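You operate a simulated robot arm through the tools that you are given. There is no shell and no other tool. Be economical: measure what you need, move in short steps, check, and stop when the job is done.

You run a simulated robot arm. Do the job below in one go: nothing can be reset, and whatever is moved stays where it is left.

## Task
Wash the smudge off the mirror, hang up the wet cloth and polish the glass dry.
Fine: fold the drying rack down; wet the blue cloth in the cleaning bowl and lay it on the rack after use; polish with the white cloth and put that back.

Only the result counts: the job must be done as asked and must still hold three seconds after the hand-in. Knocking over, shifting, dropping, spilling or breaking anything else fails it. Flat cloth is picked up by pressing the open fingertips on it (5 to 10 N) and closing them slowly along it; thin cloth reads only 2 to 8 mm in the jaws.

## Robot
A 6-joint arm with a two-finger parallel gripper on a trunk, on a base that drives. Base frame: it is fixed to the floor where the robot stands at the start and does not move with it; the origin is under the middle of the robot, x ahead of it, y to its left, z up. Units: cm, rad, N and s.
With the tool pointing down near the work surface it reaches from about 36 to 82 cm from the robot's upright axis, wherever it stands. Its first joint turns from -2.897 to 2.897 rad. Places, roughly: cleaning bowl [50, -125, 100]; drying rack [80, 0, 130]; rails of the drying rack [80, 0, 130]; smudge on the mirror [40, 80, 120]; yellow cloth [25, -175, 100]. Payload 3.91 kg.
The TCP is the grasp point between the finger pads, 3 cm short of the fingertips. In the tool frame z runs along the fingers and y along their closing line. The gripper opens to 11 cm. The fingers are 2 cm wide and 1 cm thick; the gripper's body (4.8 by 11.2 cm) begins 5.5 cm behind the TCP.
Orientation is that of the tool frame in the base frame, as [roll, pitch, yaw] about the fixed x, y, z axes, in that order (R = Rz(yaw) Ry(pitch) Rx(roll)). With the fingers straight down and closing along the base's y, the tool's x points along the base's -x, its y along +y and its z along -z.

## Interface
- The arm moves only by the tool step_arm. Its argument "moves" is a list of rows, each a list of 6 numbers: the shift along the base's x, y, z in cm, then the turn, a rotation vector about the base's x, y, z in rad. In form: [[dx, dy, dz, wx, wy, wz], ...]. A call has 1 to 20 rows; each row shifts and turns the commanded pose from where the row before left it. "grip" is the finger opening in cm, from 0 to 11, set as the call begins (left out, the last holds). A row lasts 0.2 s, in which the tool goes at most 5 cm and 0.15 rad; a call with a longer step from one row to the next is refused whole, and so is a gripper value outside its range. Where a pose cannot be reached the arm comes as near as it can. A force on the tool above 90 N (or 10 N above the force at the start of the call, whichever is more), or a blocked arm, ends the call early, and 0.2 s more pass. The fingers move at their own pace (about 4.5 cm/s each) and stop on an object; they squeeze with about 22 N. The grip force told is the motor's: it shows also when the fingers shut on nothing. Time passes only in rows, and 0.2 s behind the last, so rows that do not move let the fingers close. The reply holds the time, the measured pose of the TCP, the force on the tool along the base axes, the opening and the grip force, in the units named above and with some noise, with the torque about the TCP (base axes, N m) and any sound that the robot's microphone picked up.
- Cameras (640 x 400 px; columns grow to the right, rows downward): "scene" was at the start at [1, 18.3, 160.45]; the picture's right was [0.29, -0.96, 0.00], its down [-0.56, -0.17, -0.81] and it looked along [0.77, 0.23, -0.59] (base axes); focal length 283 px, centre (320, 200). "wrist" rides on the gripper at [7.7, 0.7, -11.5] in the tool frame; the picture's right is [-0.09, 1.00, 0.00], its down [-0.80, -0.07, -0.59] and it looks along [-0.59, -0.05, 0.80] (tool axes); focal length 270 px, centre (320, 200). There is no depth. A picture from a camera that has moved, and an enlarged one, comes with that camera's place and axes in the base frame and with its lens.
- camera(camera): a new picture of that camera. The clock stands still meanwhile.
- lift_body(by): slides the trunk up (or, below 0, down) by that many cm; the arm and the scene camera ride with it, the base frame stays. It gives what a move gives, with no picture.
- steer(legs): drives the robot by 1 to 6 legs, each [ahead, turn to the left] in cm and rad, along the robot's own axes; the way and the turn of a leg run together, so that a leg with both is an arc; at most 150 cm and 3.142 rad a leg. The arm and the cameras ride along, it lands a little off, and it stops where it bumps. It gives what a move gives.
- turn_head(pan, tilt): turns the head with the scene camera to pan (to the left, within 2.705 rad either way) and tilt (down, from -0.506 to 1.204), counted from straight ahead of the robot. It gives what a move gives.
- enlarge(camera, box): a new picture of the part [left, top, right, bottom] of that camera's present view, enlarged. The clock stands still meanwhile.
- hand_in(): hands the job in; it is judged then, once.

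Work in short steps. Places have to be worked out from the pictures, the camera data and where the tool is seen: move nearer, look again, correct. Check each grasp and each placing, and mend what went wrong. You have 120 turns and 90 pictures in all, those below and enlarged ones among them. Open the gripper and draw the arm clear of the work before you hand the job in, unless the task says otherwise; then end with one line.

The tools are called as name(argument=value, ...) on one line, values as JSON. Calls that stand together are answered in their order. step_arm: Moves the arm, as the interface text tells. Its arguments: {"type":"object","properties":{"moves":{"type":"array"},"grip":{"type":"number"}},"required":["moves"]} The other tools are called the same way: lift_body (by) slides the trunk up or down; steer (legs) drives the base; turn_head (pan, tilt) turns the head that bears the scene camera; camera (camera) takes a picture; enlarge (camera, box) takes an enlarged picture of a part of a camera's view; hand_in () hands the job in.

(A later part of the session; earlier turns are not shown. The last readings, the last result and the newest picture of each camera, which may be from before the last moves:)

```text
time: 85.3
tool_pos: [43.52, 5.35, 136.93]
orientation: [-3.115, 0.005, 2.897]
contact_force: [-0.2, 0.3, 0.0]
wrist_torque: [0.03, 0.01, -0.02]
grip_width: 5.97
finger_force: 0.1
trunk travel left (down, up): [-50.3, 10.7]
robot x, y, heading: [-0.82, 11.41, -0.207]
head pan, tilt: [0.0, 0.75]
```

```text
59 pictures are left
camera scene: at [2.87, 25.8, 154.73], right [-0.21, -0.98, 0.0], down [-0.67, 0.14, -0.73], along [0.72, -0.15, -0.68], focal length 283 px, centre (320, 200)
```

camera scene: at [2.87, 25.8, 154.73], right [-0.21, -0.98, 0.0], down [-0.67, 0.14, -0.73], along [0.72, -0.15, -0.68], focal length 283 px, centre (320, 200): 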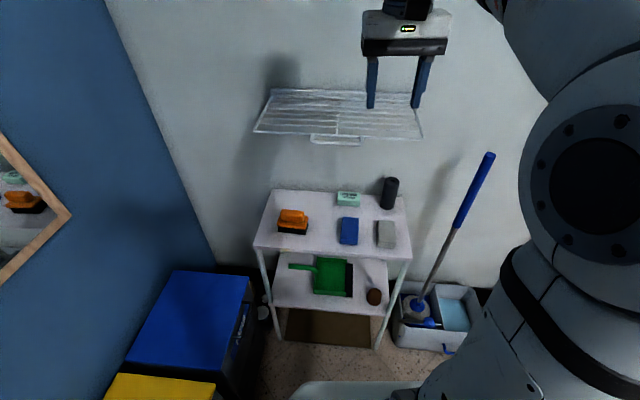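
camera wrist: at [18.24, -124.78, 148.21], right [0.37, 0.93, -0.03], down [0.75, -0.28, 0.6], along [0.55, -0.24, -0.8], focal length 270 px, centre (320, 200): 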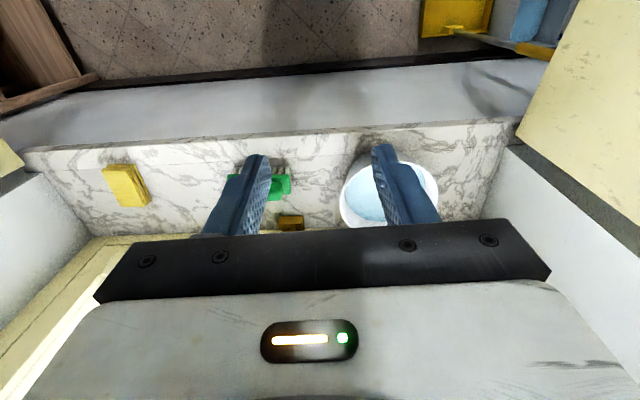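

The last turn was blocked by something. I look down to the left before moving on.

turn_head(pan=0.9, tilt=1.1)

camera(camera="scene")

turn_head(pan=-0.5, tilt=1.1)

camera(camera="scene")

```text
time: 86.5
tool_pos: [43.51, 5.39, 137.02]
orientation: [-3.113, 0.003, 2.897]
contact_force: [0.3, 0.9, -0.5]
wrist_torque: [-0.02, -0.03, -0.01]
grip_width: 6.01
finger_force: 0.0
trunk travel left (down, up): [-50.3, 10.7]
robot x, y, heading: [-0.88, 10.99, -0.21]
head pan, tilt: [0.901, 1.1]
```

```text
58 pictures are left
camera scene: at [-0.39, 31.53, 152.15], right [0.64, -0.77, 0.0], down [-0.69, -0.57, -0.45], along [0.35, 0.29, -0.89], focal length 283 px, centre (320, 200)
```

scene: 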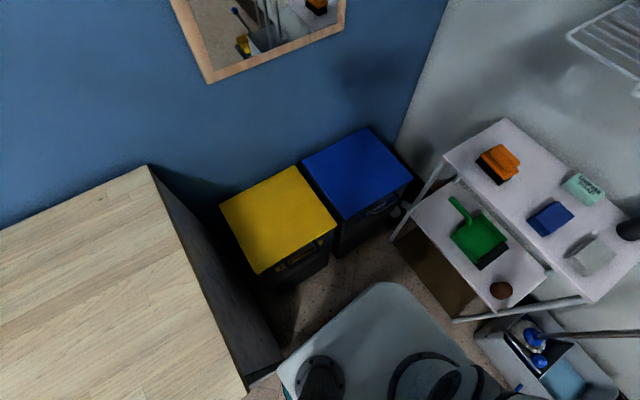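

```text
time: 88.0
tool_pos: [43.54, 5.19, 136.98]
orientation: [-3.114, 0.004, 2.897]
contact_force: [-0.3, 0.3, 0.7]
wrist_torque: [0.01, 0.0, -0.01]
grip_width: 5.99
finger_force: 0.0
trunk travel left (down, up): [-50.3, 10.7]
robot x, y, heading: [-0.9, 11.52, -0.209]
head pan, tilt: [-0.499, 1.1]
```

```text
57 pictures are left
camera scene: at [-0.45, 23.4, 152.15], right [-0.65, -0.76, 0.0], down [-0.68, 0.58, -0.45], along [0.35, -0.29, -0.89], focal length 283 px, centre (320, 200)
```

scene: 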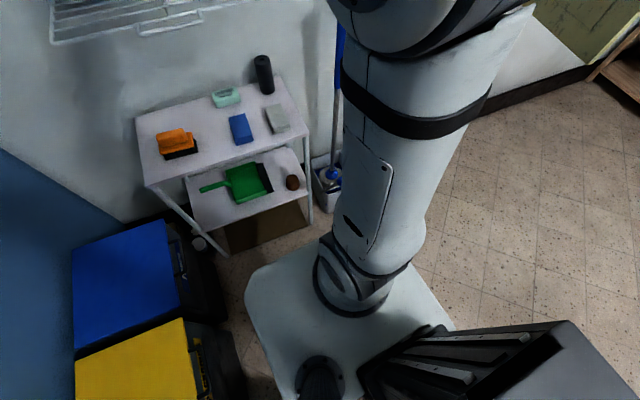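

The base touches the wooden cabinet only. I zoom onto the shelf to identify the blue and white pieces.

enlarge(camera="scene", box=[130, 40, 330, 165])

```text
3.20 times, centred on (230, 102) of scene
camera zoom: at [-0.45, 23.4, 152.15], right [-0.65, -0.76, 0.0], down [-0.68, 0.58, -0.45], along [0.35, -0.29, -0.89], focal length 905 px, centre (608, 512)
```

zoom: 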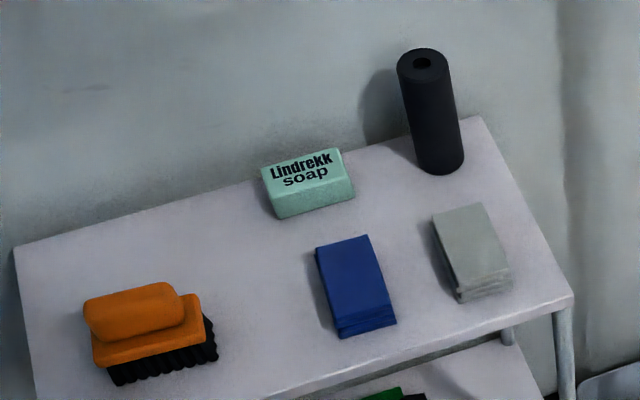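

These are the folded cloths: blue centred near [62.3,3.4,83], about 5.5 cm wide and 10.6 cm long with its long side square to the wall, and white near [58.5,-8.4]. Both lie just under the rack's front edge, so I lower the trunk and tilt the tool to reach in under it.

lift_body(by=-32)

step_arm(moves=[[0, 0, -1.5, -0.0126, -0.038, -0.01], [0, 0, -1.5, -0.0126, -0.038, -0.01], [0, 0, -1.5, -0.0126, -0.038, -0.01], [0, 0, -1.5, -0.0126, -0.038, -0.01], [0, 0, -1.5, -0.0126, -0.038, -0.01], [0, 0, -1.5, -0.0126, -0.038, -0.01], [0, 0, -1.5, -0.0126, -0.038, -0.01], [0, 0, -1.5, -0.0126, -0.038, -0.01], [0, 0, -1.5, -0.0126, -0.038, -0.01], [0, 0, -1.5, -0.0126, -0.038, -0.01], [0, 0, 0, 0, 0, 0]], grip=10.5)

camera(camera="wrist")

turn_head(pan=0.0, tilt=0.3)

camera(camera="scene")

```text
time: 91.2
tool_pos: [43.57, 5.23, 104.97]
orientation: [-3.113, 0.005, 2.897]
contact_force: [-0.6, -0.1, 0.0]
wrist_torque: [0.0, 0.01, 0.0]
grip_width: 6.02
finger_force: 0.0
trunk travel left (down, up): [-18.3, 42.7]
robot x, y, heading: [-0.81, 10.95, -0.21]
head pan, tilt: [-0.499, 1.1]
```

```text
time: 93.6
tool_pos: [43.57, 5.34, 89.86]
orientation: [-3.104, 0.404, 2.8]
contact_force: [-0.4, -0.2, -0.1]
wrist_torque: [0.02, -0.02, -0.01]
grip_width: 10.51
finger_force: 0.1
trunk travel left (down, up): [-18.3, 42.7]
robot x, y, heading: [-0.74, 11.46, -0.209]
head pan, tilt: [-0.499, 1.1]
```

```text
55 pictures are left
camera wrist: at [32.94, 10.15, 97.4], right [0.42, 0.91, 0.0], down [0.46, -0.21, 0.86], along [0.78, -0.37, -0.5], focal length 270 px, centre (320, 200)
```

wrist: 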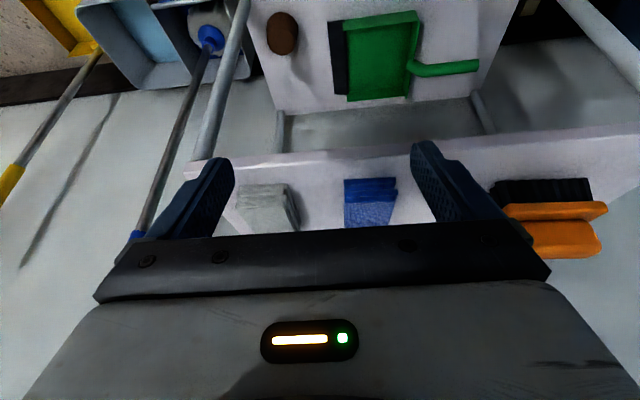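

```text
time: 94.8
tool_pos: [43.62, 5.36, 89.89]
orientation: [-3.102, 0.403, 2.798]
contact_force: [-0.5, -1.1, 0.5]
wrist_torque: [0.01, 0.01, 0.05]
grip_width: 10.52
finger_force: 0.1
trunk travel left (down, up): [-18.3, 42.7]
robot x, y, heading: [-1.24, 11.4, -0.206]
head pan, tilt: [0.0, 0.3]
```

```text
54 pictures are left
camera scene: at [3.87, 25.57, 126.75], right [-0.21, -0.98, 0.0], down [-0.29, 0.06, -0.95], along [0.93, -0.2, -0.3], focal length 283 px, centre (320, 200)
```

scene: 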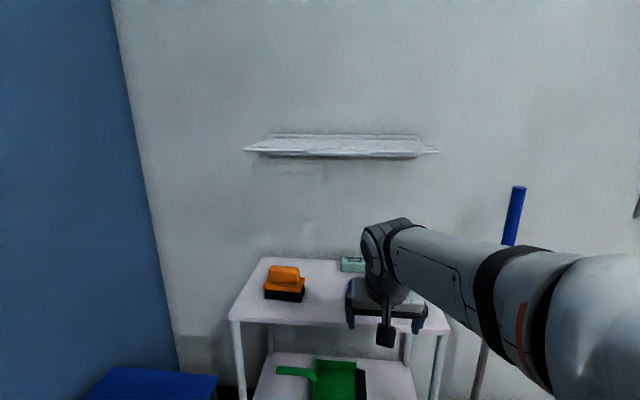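

The wrist stays well below the rack, so an upright grip is possible. I straighten the tool while moving over the blue cloth at z 90.

step_arm(moves=[[1.86, -0.235, 0, 0.0126, 0.038, 0], [1.86, -0.235, 0, 0.0126, 0.038, 0], [1.86, -0.235, 0, 0.0126, 0.038, 0], [1.86, -0.235, 0, 0.0126, 0.038, 0], [1.86, -0.235, 0, 0.0126, 0.038, 0], [1.86, -0.235, 0, 0.0126, 0.038, 0], [1.86, -0.235, 0, 0.0126, 0.038, 0], [1.86, -0.235, 0, 0.0126, 0.038, 0], [1.86, -0.235, 0, 0.0126, 0.038, 0], [1.86, -0.235, 0, 0.0126, 0.038, 0], [0, 0, 0, 0, 0, 0]])

camera(camera="wrist")

camera(camera="scene")

```text
time: 97.2
tool_pos: [62.11, 3.04, 89.93]
orientation: [-3.094, 0.002, 2.801]
contact_force: [0.4, -0.7, 0.3]
wrist_torque: [-0.02, -0.02, 0.02]
grip_width: 10.48
finger_force: 0.0
trunk travel left (down, up): [-18.3, 42.7]
robot x, y, heading: [-0.9, 11.31, -0.209]
head pan, tilt: [0.0, 0.3]
```

```text
53 pictures are left
camera wrist: at [55.19, 6.58, 101.25], right [0.42, 0.91, -0.05], down [0.74, -0.31, 0.6], along [0.53, -0.28, -0.8], focal length 270 px, centre (320, 200)
```

wrist: 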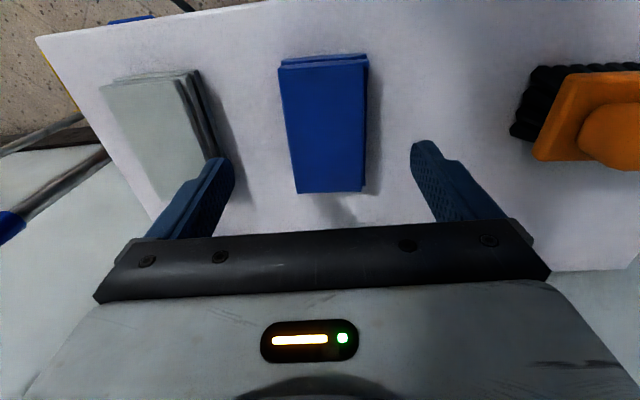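

```text
52 pictures are left
camera scene: at [3.91, 25.56, 126.76], right [-0.21, -0.98, 0.0], down [-0.29, 0.06, -0.96], along [0.93, -0.2, -0.3], focal length 283 px, centre (320, 200)
```

scene: 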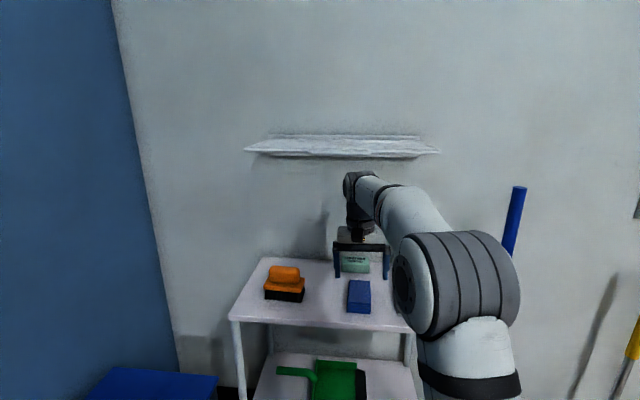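

The jaws straddle the blue cloth and are centred. I descend, watching the force.

step_arm(moves=[[0, 0, -1.5, 0, 0, 0], [0, 0, -1.5, 0, 0, 0], [0, 0, -1.5, 0, 0, 0], [0, 0, 0, 0, 0, 0]])

camera(camera="wrist")

```text
time: 98.2
tool_pos: [62.28, 2.97, 85.38]
orientation: [-3.095, 0.0, 2.802]
contact_force: [0.3, 0.6, -0.1]
wrist_torque: [-0.01, 0.0, 0.01]
grip_width: 10.48
finger_force: 0.2
trunk travel left (down, up): [-18.3, 42.7]
robot x, y, heading: [-0.63, 11.09, -0.205]
head pan, tilt: [0.0, 0.3]
```

```text
51 pictures are left
camera wrist: at [55.21, 6.66, 96.76], right [0.42, 0.91, -0.05], down [0.74, -0.31, 0.6], along [0.53, -0.28, -0.8], focal length 270 px, centre (320, 200)
```

wrist: 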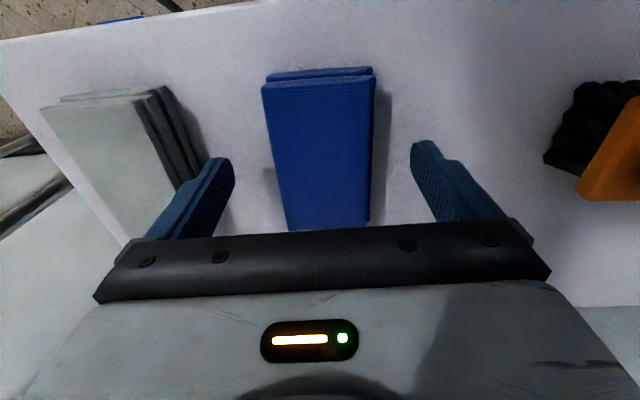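

step_arm(moves=[[0, 0, -0.5, 0, 0, 0], [0, 0, 0, 0, 0, 0]])

step_arm(moves=[[0, 0, -0.5, 0, 0, 0], [0, 0, 0, 0, 0, 0]])

step_arm(moves=[[0, 0, -0.5, 0, 0, 0], [0, 0, 0, 0, 0, 0]])

```text
time: 98.8
tool_pos: [62.11, 3.08, 84.89]
orientation: [-3.094, 0.004, 2.801]
contact_force: [-0.1, -0.3, 0.4]
wrist_torque: [-0.01, 0.01, -0.02]
grip_width: 10.51
finger_force: 0.0
trunk travel left (down, up): [-18.3, 42.7]
robot x, y, heading: [-0.83, 11.36, -0.207]
head pan, tilt: [0.0, 0.3]
```

```text
time: 99.3
tool_pos: [62.14, 3.06, 84.39]
orientation: [-3.095, 0.002, 2.803]
contact_force: [-0.7, -0.3, 0.0]
wrist_torque: [0.02, 0.01, 0.01]
grip_width: 10.5
finger_force: 0.1
trunk travel left (down, up): [-18.3, 42.7]
robot x, y, heading: [-0.55, 11.34, -0.209]
head pan, tilt: [0.0, 0.3]
```

```text
time: 100.0
tool_pos: [62.16, 3.08, 83.88]
orientation: [-3.095, 0.002, 2.801]
contact_force: [0.6, -0.4, -0.1]
wrist_torque: [0.0, 0.0, -0.02]
grip_width: 10.52
finger_force: 0.1
trunk travel left (down, up): [-18.3, 42.7]
robot x, y, heading: [-0.9, 11.2, -0.209]
head pan, tilt: [0.0, 0.3]
```

step_arm(moves=[[0, 0, -0.5, 0, 0, 0], [0, 0, 0, 0, 0, 0]])

step_arm(moves=[[0, 0, -0.5, 0, 0, 0], [0, 0, 0, 0, 0, 0]])

camera(camera="wrist")

```text
time: 100.5
tool_pos: [62.23, 3.06, 83.46]
orientation: [-3.094, 0.004, 2.802]
contact_force: [0.0, -0.1, 0.5]
wrist_torque: [-0.04, 0.0, -0.02]
grip_width: 10.5
finger_force: 0.0
trunk travel left (down, up): [-18.3, 42.7]
robot x, y, heading: [-0.77, 11.7, -0.207]
head pan, tilt: [0.0, 0.3]
```

```text
time: 101.2
tool_pos: [62.24, 3.13, 83.19]
orientation: [-3.097, 0.011, 2.8]
contact_force: [5.5, -0.5, 26.0]
wrist_torque: [1.56, -0.58, -0.31]
grip_width: 10.5
finger_force: 0.0
trunk travel left (down, up): [-18.3, 42.7]
robot x, y, heading: [-1.29, 10.94, -0.205]
head pan, tilt: [0.0, 0.3]
```

```text
50 pictures are left
camera wrist: at [55.09, 6.67, 94.56], right [0.42, 0.91, -0.04], down [0.73, -0.31, 0.6], along [0.54, -0.28, -0.8], focal length 270 px, centre (320, 200)
```

wrist: 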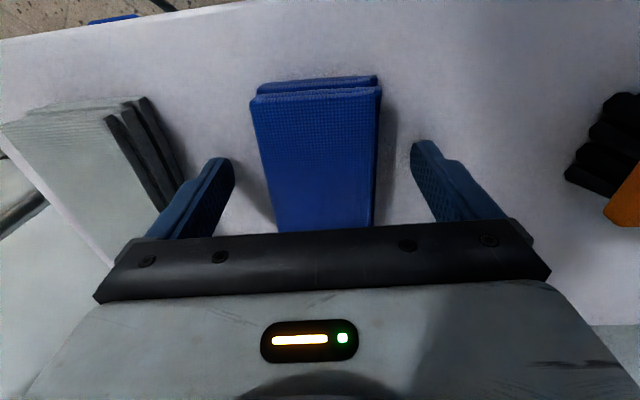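

A fingertip touches the shelf at TCP z≈83.3. I lift 0.6 cm and close in stages on the cloth's sides.

step_arm(moves=[[0, 0, 0.6, 0, 0, 0], [0, 0, 0, 0, 0, 0]], grip=6.5)

step_arm(moves=[[0, 0, 0, 0, 0, 0], [0, 0, 0, 0, 0, 0], [0, 0, 0, 0, 0, 0], [0, 0, 0, 0, 0, 0]], grip=0)

camera(camera="wrist")

```text
time: 101.8
tool_pos: [62.31, 3.04, 83.3]
orientation: [-3.092, 0.0, 2.801]
contact_force: [0.2, 0.5, -0.3]
wrist_torque: [-0.01, -0.02, -0.03]
grip_width: 6.5
finger_force: 0.1
trunk travel left (down, up): [-18.3, 42.7]
robot x, y, heading: [-0.85, 11.2, -0.204]
head pan, tilt: [0.0, 0.3]
```

```text
time: 102.8
tool_pos: [62.25, 2.98, 83.53]
orientation: [-3.094, 0.001, 2.802]
contact_force: [0.0, 0.7, -0.7]
wrist_torque: [0.0, 0.02, 0.02]
grip_width: 5.81
finger_force: 22.1
trunk travel left (down, up): [-18.3, 42.7]
robot x, y, heading: [-1.01, 11.33, -0.207]
head pan, tilt: [0.0, 0.3]
```

```text
49 pictures are left
camera wrist: at [55.21, 6.64, 94.86], right [0.42, 0.91, -0.05], down [0.74, -0.31, 0.6], along [0.53, -0.28, -0.8], focal length 270 px, centre (320, 200)
```

wrist: 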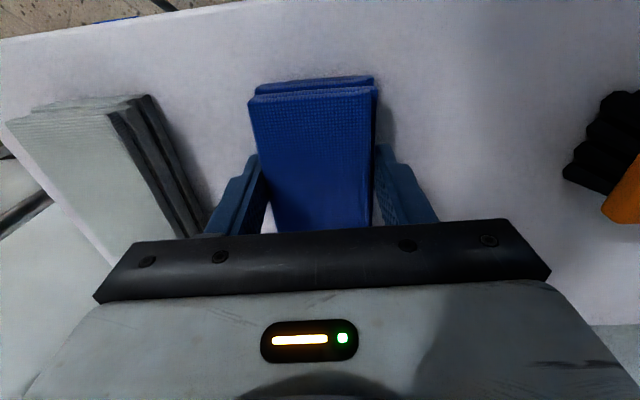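

It grips as a firm folded pad, 5.8 cm wide. I lift 4 cm and draw it out from under the rack.

step_arm(moves=[[0, 0, 1, 0, 0, 0], [0, 0, 1.5, 0, 0, 0], [0, 0, 1.5, 0, 0, 0], [0, 0, 1, 0, 0, 0], [0, 0, 0, 0, 0, 0]])

step_arm(moves=[[-2, 0.6, 0, 0, 0, 0], [-3, 1, 0, 0, 0, 0], [-3, 1, 0, 0, 0, 0], [-3, 1, 0, 0, 0, 0], [-3, 1, 0, 0, 0, 0], [-3, 1, 0, 0, 0, 0], [-3, 1, 0, 0, 0, 0], [0, 0, 0, 0, 0, 0]])

camera(camera="wrist")

```text
time: 104.0
tool_pos: [62.18, 2.98, 88.59]
orientation: [-3.095, 0.004, 2.803]
contact_force: [0.7, 0.8, 0.2]
wrist_torque: [-0.03, 0.05, -0.02]
grip_width: 0.0
finger_force: 22.2
trunk travel left (down, up): [-18.3, 42.7]
robot x, y, heading: [-0.92, 11.09, -0.209]
head pan, tilt: [0.0, 0.3]
```

```text
time: 105.8
tool_pos: [42.16, 9.69, 88.49]
orientation: [-3.095, 0.002, 2.801]
contact_force: [0.5, 1.1, -0.4]
wrist_torque: [0.01, -0.01, 0.02]
grip_width: 0.0
finger_force: 21.9
trunk travel left (down, up): [-18.3, 42.7]
robot x, y, heading: [-0.96, 11.29, -0.207]
head pan, tilt: [0.0, 0.3]
```

```text
48 pictures are left
camera wrist: at [35.15, 13.3, 99.92], right [0.42, 0.91, -0.05], down [0.74, -0.31, 0.6], along [0.53, -0.28, -0.8], focal length 270 px, centre (320, 200)
```

wrist: 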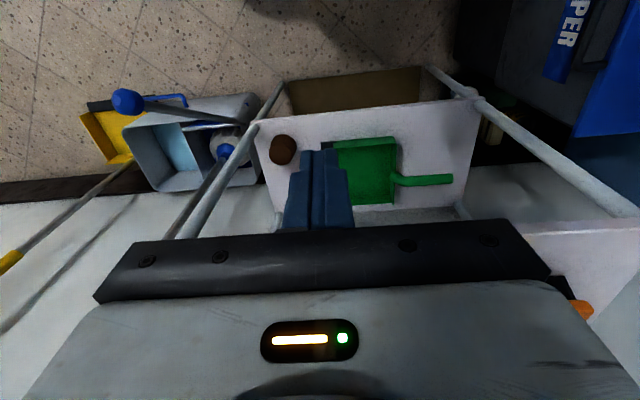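

The pad slipped out as I lifted. I look at the shelf again before trying the press-and-pinch way.

step_arm(moves=[[3, -1, 0, 0, 0, 0], [3, -1, 0, 0, 0, 0], [3, -1, 0, 0, 0, 0], [3, -1, 0, 0, 0, 0], [3, -1, 0, 0, 0, 0], [3, -1, 0, 0, 0, 0], [2, -0.6, 0, 0, 0, 0], [0, 0, 0, 0, 0, 0]], grip=4)

camera(camera="wrist")

```text
time: 107.5
tool_pos: [62.23, 2.99, 88.59]
orientation: [-3.094, 0.002, 2.802]
contact_force: [-0.3, 0.4, -0.4]
wrist_torque: [0.0, 0.05, -0.01]
grip_width: 4.0
finger_force: 0.1
trunk travel left (down, up): [-18.3, 42.7]
robot x, y, heading: [-0.92, 11.5, -0.205]
head pan, tilt: [0.0, 0.3]
```

```text
47 pictures are left
camera wrist: at [55.22, 6.58, 99.88], right [0.42, 0.91, -0.05], down [0.74, -0.31, 0.6], along [0.53, -0.28, -0.8], focal length 270 px, centre (320, 200)
```

wrist: 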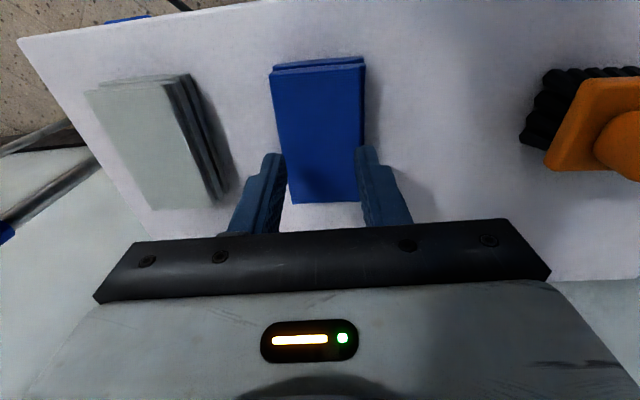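

The cloth hasn't moved. I level the tool and come down with the tips 4 cm apart on its top.

step_arm(moves=[[0, 0, -1, 0.044, -0.0157, 0], [0, 0, -1, 0, 0, 0], [0, 0, -0.5, 0, 0, 0], [0, 0, 0, 0, 0, 0]])

step_arm(moves=[[0, 0, -0.3, 0, 0, 0], [0, 0, 0, 0, 0, 0]])

step_arm(moves=[[0, 0, -0.3, 0, 0, 0], [0, 0, 0, 0, 0, 0]])

```text
time: 108.5
tool_pos: [62.11, 3.09, 86.0]
orientation: [-3.141, 0.001, 2.8]
contact_force: [-0.3, 0.1, -0.3]
wrist_torque: [-0.01, 0.01, 0.02]
grip_width: 3.97
finger_force: 0.0
trunk travel left (down, up): [-18.3, 42.7]
robot x, y, heading: [-0.88, 11.17, -0.21]
head pan, tilt: [0.0, 0.3]
```

```text
time: 109.2
tool_pos: [62.19, 3.06, 85.88]
orientation: [3.14, 0.007, 2.8]
contact_force: [4.9, -0.4, 18.5]
wrist_torque: [-0.04, -0.06, 0.01]
grip_width: 4.0
finger_force: 0.1
trunk travel left (down, up): [-18.3, 42.7]
robot x, y, heading: [-1.02, 11.41, -0.207]
head pan, tilt: [0.0, 0.3]
```

```text
time: 109.8
tool_pos: [62.11, 3.06, 85.88]
orientation: [3.14, 0.014, 2.8]
contact_force: [11.9, -0.4, 46.6]
wrist_torque: [-0.12, -0.13, 0.04]
grip_width: 3.99
finger_force: 0.1
trunk travel left (down, up): [-18.3, 42.7]
robot x, y, heading: [-1.23, 11.15, -0.208]
head pan, tilt: [0.0, 0.3]
```

Contact begins at z≈85.9 and now reads 46 N, which is too much. I ease to about 8 N and then close in small stages.

step_arm(moves=[[0, 0, 0.41, 0, 0, 0], [0, 0, 0, 0, 0, 0]])

step_arm(moves=[[0, 0, 0, 0, 0, 0]], grip=3.5)

step_arm(moves=[[0, 0, 0, 0, 0, 0]], grip=3.0)

camera(camera="wrist")

```text
time: 110.3
tool_pos: [62.01, 3.06, 85.95]
orientation: [3.141, 0.005, 2.802]
contact_force: [8.4, -0.5, 28.1]
wrist_torque: [-0.04, -0.21, 0.01]
grip_width: 4.0
finger_force: 0.1
trunk travel left (down, up): [-18.3, 42.7]
robot x, y, heading: [-0.87, 11.75, -0.208]
head pan, tilt: [0.0, 0.3]
```

```text
time: 110.8
tool_pos: [62.05, 3.04, 85.86]
orientation: [-3.141, 0.004, 2.802]
contact_force: [6.5, -1.4, 26.6]
wrist_torque: [-0.02, -0.16, 0.01]
grip_width: 3.99
finger_force: 4.7
trunk travel left (down, up): [-18.3, 42.7]
robot x, y, heading: [-0.64, 11.29, -0.208]
head pan, tilt: [0.0, 0.3]
```

```text
time: 111.2
tool_pos: [62.09, 3.02, 85.88]
orientation: [3.141, 0.003, 2.802]
contact_force: [4.4, -1.6, 25.9]
wrist_torque: [-0.06, -0.11, 0.0]
grip_width: 3.94
finger_force: 9.7
trunk travel left (down, up): [-18.3, 42.7]
robot x, y, heading: [-0.76, 11.29, -0.208]
head pan, tilt: [0.0, 0.3]
```

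```text
46 pictures are left
camera wrist: at [54.89, 6.17, 97.35], right [0.42, 0.91, 0.0], down [0.73, -0.33, 0.6], along [0.54, -0.25, -0.8], focal length 270 px, centre (320, 200)
```

wrist: 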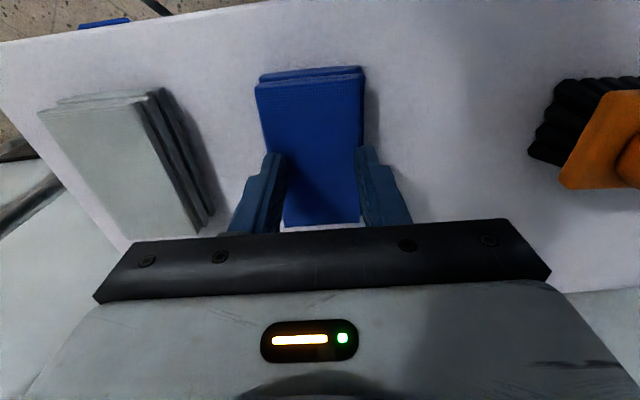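

The press is still 26 N and the fingers stick. I ease 0.2 cm more and continue closing in stages.

step_arm(moves=[[0, 0, 0.2, 0, 0, 0], [0, 0, 0, 0, 0, 0]], grip=3.2)

step_arm(moves=[[0, 0, 0, 0, 0, 0]], grip=2.6)

step_arm(moves=[[0, 0, 0, 0, 0, 0]], grip=2.0)

```text
time: 111.8
tool_pos: [62.13, 3.02, 86.09]
orientation: [3.141, 0.001, 2.801]
contact_force: [-1.5, 0.2, 9.3]
wrist_torque: [0.01, 0.05, -0.01]
grip_width: 3.64
finger_force: 5.0
trunk travel left (down, up): [-18.3, 42.7]
robot x, y, heading: [-1.06, 11.51, -0.208]
head pan, tilt: [0.0, 0.3]
```

```text
time: 112.2
tool_pos: [62.16, 3.0, 86.02]
orientation: [3.141, 0.003, 2.801]
contact_force: [-1.5, 2.9, 6.3]
wrist_torque: [0.06, 0.14, -0.02]
grip_width: 2.79
finger_force: 1.4
trunk travel left (down, up): [-18.3, 42.7]
robot x, y, heading: [-0.86, 11.08, -0.21]
head pan, tilt: [0.0, 0.3]
```

```text
time: 112.5
tool_pos: [62.13, 3.03, 85.95]
orientation: [-3.14, 0.003, 2.8]
contact_force: [-1.2, 1.0, 0.8]
wrist_torque: [0.0, 0.01, 0.02]
grip_width: 2.02
finger_force: 0.6
trunk travel left (down, up): [-18.3, 42.7]
robot x, y, heading: [-0.85, 11.56, -0.209]
head pan, tilt: [0.0, 0.3]
```

camera(camera="wrist")

```text
45 pictures are left
camera wrist: at [55.0, 6.18, 97.41], right [0.42, 0.91, 0.0], down [0.73, -0.33, 0.6], along [0.54, -0.25, -0.8], focal length 270 px, centre (320, 200)
```

wrist: 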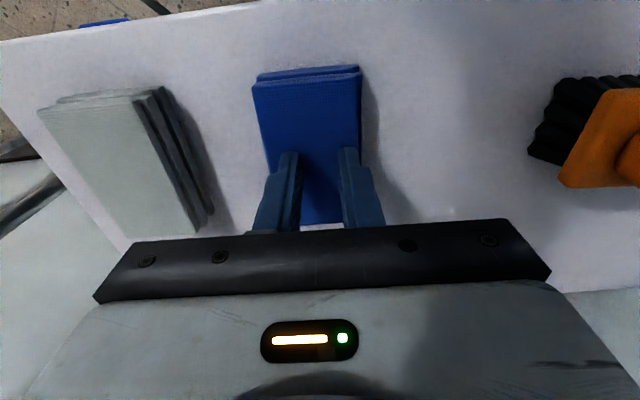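

I restore the pressing force of 5–10 N and keep closing.

step_arm(moves=[[0, 0, -0.08, 0, 0, 0], [0, 0, 0, 0, 0, 0]])

step_arm(moves=[[0, 0, 0, 0, 0, 0]], grip=1.6)

step_arm(moves=[[0, 0, 0, 0, 0, 0]], grip=1.2)

```text
time: 113.2
tool_pos: [62.21, 3.06, 86.06]
orientation: [3.141, 0.004, 2.803]
contact_force: [0.0, 0.3, 3.6]
wrist_torque: [0.06, 0.01, 0.01]
grip_width: 2.03
finger_force: 0.2
trunk travel left (down, up): [-18.3, 42.7]
robot x, y, heading: [-1.0, 11.34, -0.206]
head pan, tilt: [0.0, 0.3]
```

```text
time: 113.5
tool_pos: [62.19, 3.12, 86.02]
orientation: [-3.141, 0.004, 2.802]
contact_force: [0.3, -0.4, 4.3]
wrist_torque: [0.02, 0.03, 0.0]
grip_width: 1.78
finger_force: 1.7
trunk travel left (down, up): [-18.3, 42.7]
robot x, y, heading: [-0.84, 11.84, -0.209]
head pan, tilt: [0.0, 0.3]
```

```text
time: 114.0
tool_pos: [62.17, 3.06, 85.93]
orientation: [3.141, 0.002, 2.801]
contact_force: [-0.5, -0.1, 4.6]
wrist_torque: [-0.01, 0.05, -0.02]
grip_width: 1.37
finger_force: 1.6
trunk travel left (down, up): [-18.3, 42.7]
robot x, y, heading: [-0.68, 11.5, -0.209]
head pan, tilt: [0.0, 0.3]
```

step_arm(moves=[[0, 0, -0.05, 0, 0, 0], [0, 0, 0, 0, 0, 0]], grip=0.9)

step_arm(moves=[[0, 0, 0, 0, 0, 0], [0, 0, 0, 0, 0, 0]], grip=0.5)

step_arm(moves=[[0, 0, 0, 0, 0, 0], [0, 0, 0, 0, 0, 0], [0, 0, 0, 0, 0, 0]], grip=0)

camera(camera="wrist")

```text
time: 114.5
tool_pos: [62.17, 3.04, 85.95]
orientation: [-3.141, 0.004, 2.801]
contact_force: [1.9, 1.1, 8.2]
wrist_torque: [0.04, -0.01, -0.02]
grip_width: 1.13
finger_force: 1.9
trunk travel left (down, up): [-18.3, 42.7]
robot x, y, heading: [-0.61, 11.33, -0.203]
head pan, tilt: [0.0, 0.3]
```

```text
time: 115.2
tool_pos: [62.12, 3.06, 86.11]
orientation: [-3.14, 0.004, 2.8]
contact_force: [0.2, -0.3, 9.4]
wrist_torque: [0.02, 0.04, -0.03]
grip_width: 0.77
finger_force: 3.1
trunk travel left (down, up): [-18.3, 42.7]
robot x, y, heading: [-0.84, 11.38, -0.206]
head pan, tilt: [0.0, 0.3]
```

```text
time: 116.0
tool_pos: [62.18, 2.99, 86.02]
orientation: [3.142, 0.004, 2.802]
contact_force: [-1.4, -0.3, 9.9]
wrist_torque: [-0.02, 0.06, -0.03]
grip_width: 0.0
finger_force: 22.6
trunk travel left (down, up): [-18.3, 42.7]
robot x, y, heading: [-0.91, 11.75, -0.214]
head pan, tilt: [0.0, 0.3]
```

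```text
44 pictures are left
camera wrist: at [54.92, 6.15, 97.38], right [0.42, 0.91, 0.0], down [0.73, -0.33, 0.6], along [0.54, -0.25, -0.8], focal length 270 px, centre (320, 200)
```

wrist: 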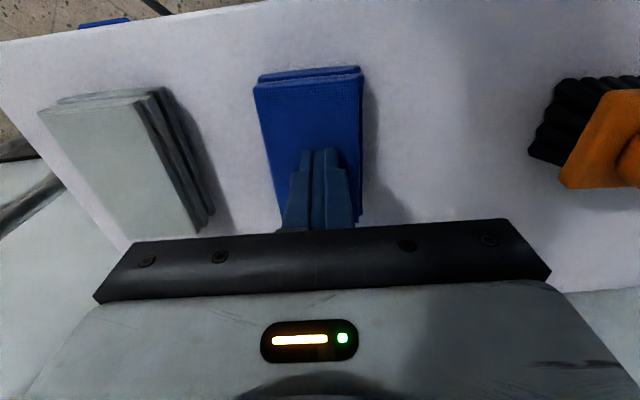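

The jaws closed on nothing; the folded pad did not pinch from the top. I try the side grip again with the tool now level, and lift very slowly to see how it behaves.

step_arm(moves=[[0, 0, 1, 0, 0, 0], [0, 0, 1, 0, 0, 0], [0, 0, 0, 0, 0, 0], [0, 0, 0, 0, 0, 0], [0, 0, 0, 0, 0, 0], [0, 0, 0, 0, 0, 0]], grip=9)

step_arm(moves=[[-0.5, 0.2, -1.5, 0, 0, 0], [0, 0, -1.5, 0, 0, 0], [0, 0, -1.3, 0, 0, 0], [0, 0, -0.2, 0, 0, 0], [0, 0, 0, 0, 0, 0]])

step_arm(moves=[[0, 0, 0, 0, 0, 0], [0, 0, 0, 0, 0, 0], [0, 0, 0, 0, 0, 0], [0, 0, 0, 0, 0, 0], [0, 0, 0, 0, 0, 0]], grip=0)

step_arm(moves=[[0, 0, 0.1, 0, 0, 0], [0, 0, 0.1, 0, 0, 0], [0, 0, 0.1, 0, 0, 0], [0, 0, 0.1, 0, 0, 0], [0, 0, 0.1, 0, 0, 0], [0, 0, 0, 0, 0, 0]])

camera(camera="wrist")

```text
time: 117.3
tool_pos: [62.09, 2.92, 87.82]
orientation: [-3.141, 0.002, 2.801]
contact_force: [-0.2, 0.7, -0.1]
wrist_torque: [0.02, 0.0, -0.01]
grip_width: 8.99
finger_force: 0.0
trunk travel left (down, up): [-18.3, 42.7]
robot x, y, heading: [-0.69, 10.8, -0.207]
head pan, tilt: [0.0, 0.3]
```

```text
time: 118.5
tool_pos: [61.55, 3.22, 83.4]
orientation: [3.141, 0.003, 2.801]
contact_force: [0.1, 0.5, -0.4]
wrist_torque: [0.01, 0.0, 0.01]
grip_width: 9.0
finger_force: 0.1
trunk travel left (down, up): [-18.3, 42.7]
robot x, y, heading: [-1.07, 11.09, -0.207]
head pan, tilt: [0.0, 0.3]
```

```text
time: 119.8
tool_pos: [61.6, 3.24, 83.42]
orientation: [3.141, 0.003, 2.801]
contact_force: [-0.3, 0.8, 0.1]
wrist_torque: [0.01, 0.01, 0.04]
grip_width: 5.73
finger_force: 22.0
trunk travel left (down, up): [-18.3, 42.7]
robot x, y, heading: [-0.83, 11.43, -0.209]
head pan, tilt: [0.0, 0.3]
```

```text
time: 121.2
tool_pos: [61.66, 3.15, 83.95]
orientation: [3.141, 0.004, 2.802]
contact_force: [0.8, -0.9, -0.3]
wrist_torque: [0.02, 0.0, 0.0]
grip_width: 5.73
finger_force: 21.7
trunk travel left (down, up): [-18.3, 42.7]
robot x, y, heading: [-0.66, 11.48, -0.208]
head pan, tilt: [0.0, 0.3]
```

```text
43 pictures are left
camera wrist: at [54.53, 6.32, 95.32], right [0.42, 0.91, 0.0], down [0.73, -0.33, 0.6], along [0.54, -0.25, -0.8], focal length 270 px, centre (320, 200)
```

wrist: 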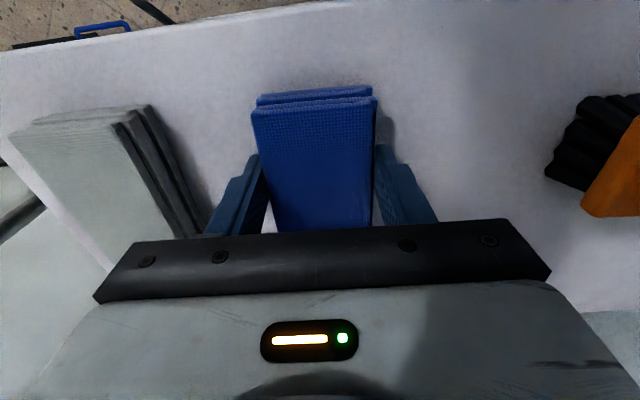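

step_arm(moves=[[0, 0, 0.15, 0, 0, 0], [0, 0, 0.15, 0, 0, 0], [0, 0, 0.15, 0, 0, 0], [0, 0, 0.15, 0, 0, 0], [0, 0, 0.2, 0, 0, 0], [0, 0, 0, 0, 0, 0]])

step_arm(moves=[[0, 0, 0.2, 0, 0, 0], [0, 0, 0.2, 0, 0, 0], [0, 0, 0.2, 0, 0, 0], [0, 0, 0.2, 0, 0, 0], [0, 0, 0.2, 0, 0, 0], [0, 0, 0, 0, 0, 0]])

step_arm(moves=[[0, 0, 0.2, 0, 0, 0], [0, 0, 0.2, 0, 0, 0], [0, 0, 0.2, 0, 0, 0], [0, 0, 0.2, 0, 0, 0], [0, 0, 0.2, 0, 0, 0], [0, 0, 0, 0, 0, 0]])

camera(camera="wrist")

```text
time: 122.5
tool_pos: [61.61, 3.15, 84.7]
orientation: [3.141, 0.002, 2.8]
contact_force: [-0.3, 0.4, -0.6]
wrist_torque: [0.0, -0.02, 0.02]
grip_width: 5.73
finger_force: 22.0
trunk travel left (down, up): [-18.3, 42.7]
robot x, y, heading: [-0.97, 11.07, -0.202]
head pan, tilt: [0.0, 0.3]
```

```text
time: 124.0
tool_pos: [61.69, 3.2, 85.72]
orientation: [-3.141, 0.005, 2.802]
contact_force: [0.1, 0.0, -0.7]
wrist_torque: [0.0, 0.0, -0.01]
grip_width: 5.74
finger_force: 22.2
trunk travel left (down, up): [-18.3, 42.7]
robot x, y, heading: [-1.43, 11.02, -0.21]
head pan, tilt: [0.0, 0.3]
```

```text
time: 125.3
tool_pos: [61.68, 3.24, 86.66]
orientation: [3.141, 0.003, 2.802]
contact_force: [0.3, 0.0, -0.9]
wrist_torque: [-0.02, 0.0, -0.03]
grip_width: 5.76
finger_force: 21.9
trunk travel left (down, up): [-18.3, 42.7]
robot x, y, heading: [-0.74, 11.3, -0.209]
head pan, tilt: [0.0, 0.3]
```

```text
42 pictures are left
camera wrist: at [54.53, 6.34, 98.14], right [0.42, 0.91, 0.0], down [0.73, -0.33, 0.6], along [0.54, -0.25, -0.8], focal length 270 px, centre (320, 200)
```

wrist: 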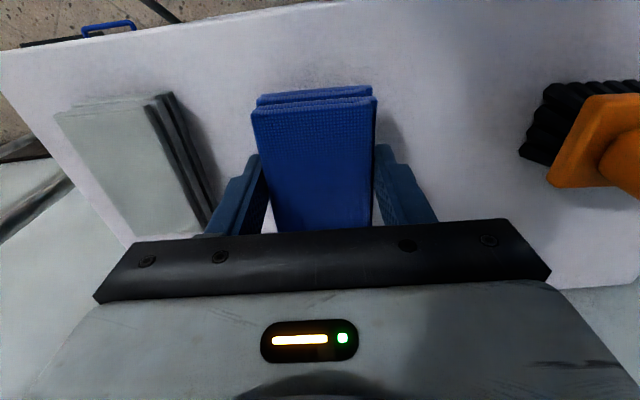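

The cloth is now lifted with the jaws. I draw it out slowly from under the rack.

step_arm(moves=[[-0.5, 0.2, 0.3, 0, 0, 0], [-1, 0.33, 0.2, 0, 0, 0], [-1.2, 0.4, 0, 0, 0, 0], [-1.4, 0.45, 0, 0, 0, 0], [-1.4, 0.45, 0, 0, 0, 0], [-1.4, 0.45, 0, 0, 0, 0], [-1.4, 0.45, 0, 0, 0, 0], [-1.4, 0.45, 0, 0, 0, 0], [-1.4, 0.45, 0, 0, 0, 0], [-1.4, 0.45, 0, 0, 0, 0], [-1.4, 0.45, 0, 0, 0, 0], [-1.4, 0.45, 0, 0, 0, 0], [-1.4, 0.45, 0, 0, 0, 0], [-1.2, 0.4, 0, 0, 0, 0], [-0.5, 0.2, 0, 0, 0, 0], [0, 0, 0, 0, 0, 0]])

lift_body(by=32)

camera(camera="wrist")

```text
time: 128.8
tool_pos: [43.17, 9.16, 87.13]
orientation: [3.141, 0.003, 2.802]
contact_force: [0.0, 0.7, -0.8]
wrist_torque: [-0.02, 0.02, 0.06]
grip_width: 5.72
finger_force: 21.7
trunk travel left (down, up): [-18.3, 42.7]
robot x, y, heading: [-1.08, 11.04, -0.205]
head pan, tilt: [0.0, 0.3]
```

```text
time: 131.9
tool_pos: [43.26, 9.26, 119.23]
orientation: [3.142, 0.001, 2.802]
contact_force: [-0.1, 0.1, -0.8]
wrist_torque: [0.04, 0.02, 0.01]
grip_width: 5.74
finger_force: 22.0
trunk travel left (down, up): [-50.3, 10.7]
robot x, y, heading: [-0.74, 11.19, -0.212]
head pan, tilt: [0.0, 0.3]
```

```text
41 pictures are left
camera wrist: at [36.14, 12.38, 130.58], right [0.42, 0.91, 0.0], down [0.73, -0.33, 0.6], along [0.54, -0.25, -0.8], focal length 270 px, centre (320, 200)
```

wrist: 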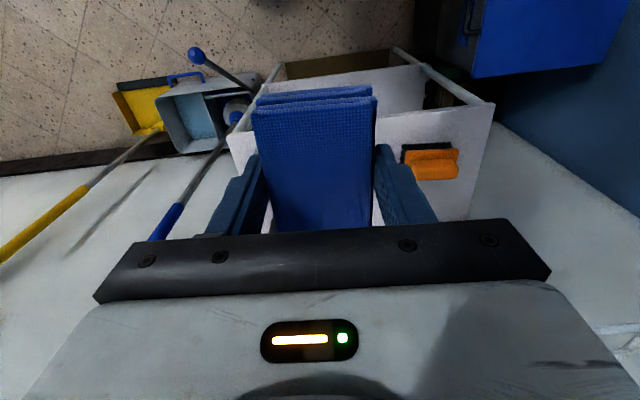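

The cloth is held well. I raise a bit and drive back to the window by retracing my way in reverse.

lift_body(by=10)

steer(legs=[[0, 1.26], [-131, 0], [0, -1.383]])

```text
time: 133.2
tool_pos: [43.21, 9.1, 129.24]
orientation: [3.141, 0.001, 2.801]
contact_force: [0.0, 1.0, -0.8]
wrist_torque: [-0.02, 0.02, 0.03]
grip_width: 5.72
finger_force: 22.1
trunk travel left (down, up): [-60.3, 0.7]
robot x, y, heading: [-0.84, 11.48, -0.208]
head pan, tilt: [0.0, 0.3]
```

```text
time: 146.4
tool_pos: [-23.16, -111.27, 129.19]
orientation: [-3.141, 0.002, 2.661]
contact_force: [-0.7, -0.4, -0.4]
wrist_torque: [-0.01, -0.04, 0.0]
grip_width: 5.76
finger_force: 22.2
trunk travel left (down, up): [-60.3, 0.7]
robot x, y, heading: [-65.99, -101.46, -0.337]
head pan, tilt: [0.0, 0.3]
```

steer(legs=[[51, 0]])

camera(camera="wrist")

turn_head(pan=-0.1, tilt=0.7)

camera(camera="scene")

```text
time: 149.4
tool_pos: [24.56, -128.33, 129.23]
orientation: [3.141, 0.0, 2.658]
contact_force: [0.8, -1.4, -0.5]
wrist_torque: [0.01, 0.02, 0.01]
grip_width: 5.75
finger_force: 22.0
trunk travel left (down, up): [-60.3, 0.7]
robot x, y, heading: [-18.64, -118.47, -0.345]
head pan, tilt: [0.0, 0.3]
```

```text
40 pictures are left
camera wrist: at [17.94, -124.14, 140.56], right [0.54, 0.84, 0.0], down [0.68, -0.43, 0.6], along [0.5, -0.32, -0.8], focal length 270 px, centre (320, 200)
```

wrist: 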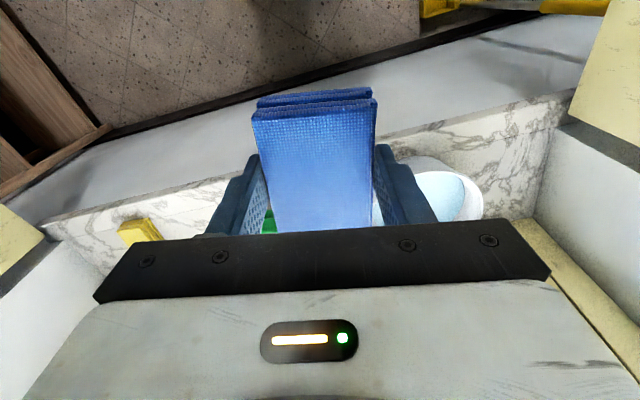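

```text
time: 150.3
tool_pos: [24.5, -128.2, 129.15]
orientation: [3.141, 0.005, 2.66]
contact_force: [-0.1, -0.3, 0.2]
wrist_torque: [0.02, 0.0, 0.04]
grip_width: 5.73
finger_force: 22.0
trunk travel left (down, up): [-60.3, 0.7]
robot x, y, heading: [-18.28, -118.43, -0.34]
head pan, tilt: [-0.099, 0.7]
```

```text
39 pictures are left
camera scene: at [-12.83, -105.33, 165.16], right [-0.43, -0.9, 0.0], down [-0.58, 0.28, -0.77], along [0.69, -0.33, -0.64], focal length 283 px, centre (320, 200)
```

scene: 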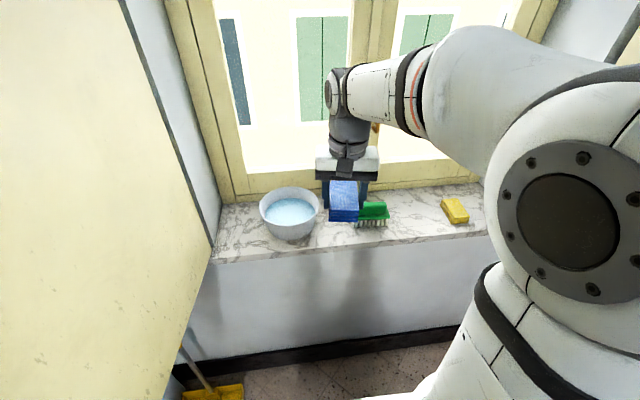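

The bowl sits at about [49.2,-124.7]. I move the cloth over it at this height.

step_arm(moves=[[1.2, 0.2, 0, 0, 0, 0], [2.2, 0.31, 0, 0, 0, 0], [2.4, 0.35, 0, 0, 0, 0], [2.4, 0.35, 0, 0, 0, 0], [2.4, 0.35, 0, 0, 0, 0], [2.4, 0.35, 0, 0, 0, 0], [2.4, 0.35, 0, 0, 0, 0], [2.4, 0.35, 0, 0, 0, 0], [2.4, 0.35, 0, 0, 0, 0], [2.2, 0.31, 0, 0, 0, 0], [1.8, 0.2, 0, 0, 0, 0], [0, 0, 0, 0, 0, 0]])

camera(camera="wrist")

camera(camera="scene")

```text
time: 152.9
tool_pos: [48.65, -124.66, 129.16]
orientation: [-3.141, 0.003, 2.657]
contact_force: [-0.3, -0.1, -0.4]
wrist_torque: [0.0, 0.0, 0.01]
grip_width: 5.75
finger_force: 22.0
trunk travel left (down, up): [-60.3, 0.7]
robot x, y, heading: [-18.11, -118.74, -0.34]
head pan, tilt: [-0.099, 0.7]
```

```text
38 pictures are left
camera wrist: at [42.09, -120.64, 140.57], right [0.54, 0.84, 0.0], down [0.68, -0.43, 0.6], along [0.5, -0.32, -0.8], focal length 270 px, centre (320, 200)
```

wrist: 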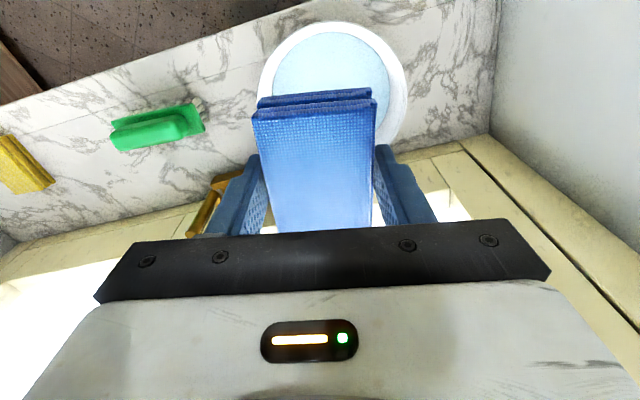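

```text
37 pictures are left
camera scene: at [-12.86, -105.33, 165.15], right [-0.43, -0.9, 0.0], down [-0.58, 0.28, -0.77], along [0.69, -0.33, -0.64], focal length 283 px, centre (320, 200)
```

scene: 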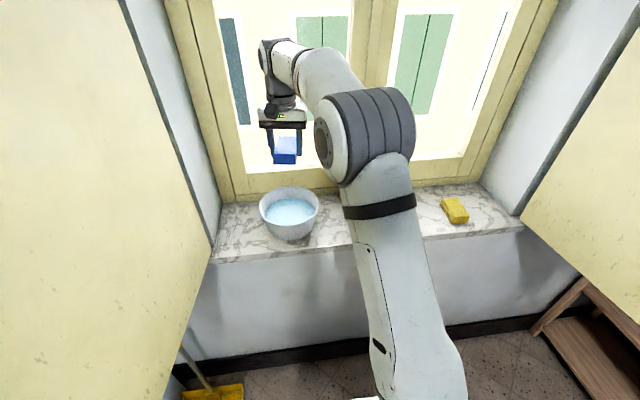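

The cloth is nearly over the centre. I correct by about 1 cm, go down to just above the rim and check.

step_arm(moves=[[0.5, 0.3, -1.5, 0, 0, 0], [0.4, 0.2, -2, 0, 0, 0], [0, 0, -2, 0, 0, 0], [0, 0, -2, 0, 0, 0], [0, 0, -2, 0, 0, 0], [0, 0, -2, 0, 0, 0], [0, 0, -2, 0, 0, 0], [0, 0, -1.5, 0, 0, 0], [0, 0, 0, 0, 0, 0]])

camera(camera="wrist")

enlarge(camera="scene", box=[210, 130, 370, 230])

```text
time: 154.9
tool_pos: [49.66, -124.37, 114.06]
orientation: [-3.142, 0.003, 2.657]
contact_force: [-0.3, -0.6, -0.4]
wrist_torque: [0.0, -0.01, 0.0]
grip_width: 5.72
finger_force: 22.1
trunk travel left (down, up): [-60.3, 0.7]
robot x, y, heading: [-18.6, -118.31, -0.338]
head pan, tilt: [-0.099, 0.7]
```

```text
36 pictures are left
camera wrist: at [42.98, -120.23, 125.51], right [0.54, 0.84, 0.0], down [0.68, -0.43, 0.6], along [0.5, -0.32, -0.8], focal length 270 px, centre (320, 200)
```

wrist: 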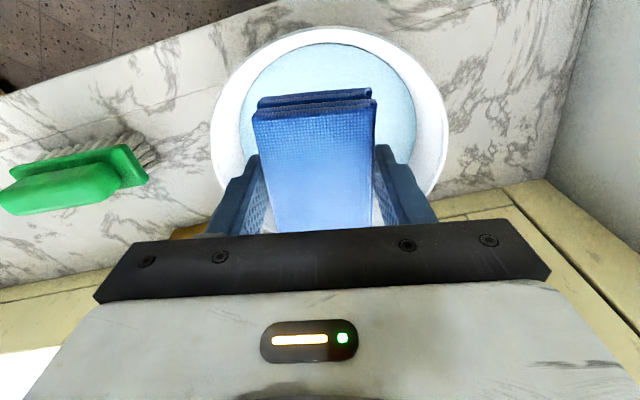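

```text
4.00 times, centred on (290, 180) of scene
camera zoom: at [-12.83, -105.33, 165.15], right [-0.43, -0.9, 0.0], down [-0.58, 0.28, -0.76], along [0.69, -0.33, -0.64], focal length 1132 px, centre (440, 280)
```

zoom: 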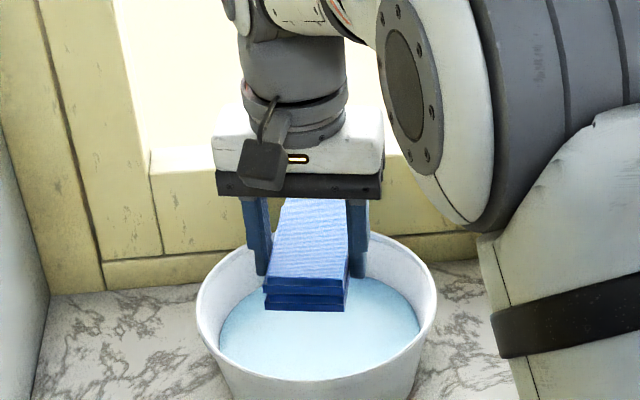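

The cloth is centred over the bowl, so I dip it slowly.

step_arm(moves=[[0, 0, -1, 0, 0, 0], [0, 0, -1, 0, 0, 0], [0, 0, -1, 0, 0, 0], [0, 0, -0.8, 0, 0, 0], [0, 0, -0.8, 0, 0, 0], [0, 0, -0.8, 0, 0, 0], [0, 0, -0.8, 0, 0, 0], [0, 0, 0, 0, 0, 0], [0, 0, 0, 0, 0, 0]])

enlarge(camera="scene", box=[210, 130, 370, 230])

```text
time: 156.9
tool_pos: [49.63, -124.2, 107.9]
orientation: [3.14, 0.002, 2.657]
contact_force: [0.9, 0.1, 0.4]
wrist_torque: [0.02, 0.01, 0.0]
grip_width: 5.74
finger_force: 22.5
trunk travel left (down, up): [-60.3, 0.7]
robot x, y, heading: [-18.62, -118.03, -0.342]
head pan, tilt: [-0.099, 0.7]
```

```text
4.00 times, centred on (290, 180) of scene
camera zoom: at [-12.81, -105.34, 165.15], right [-0.43, -0.9, 0.0], down [-0.58, 0.28, -0.76], along [0.69, -0.33, -0.64], focal length 1132 px, centre (440, 280)
```

zoom: 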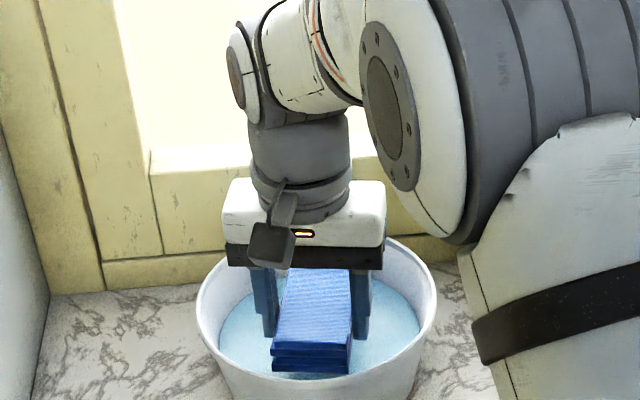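

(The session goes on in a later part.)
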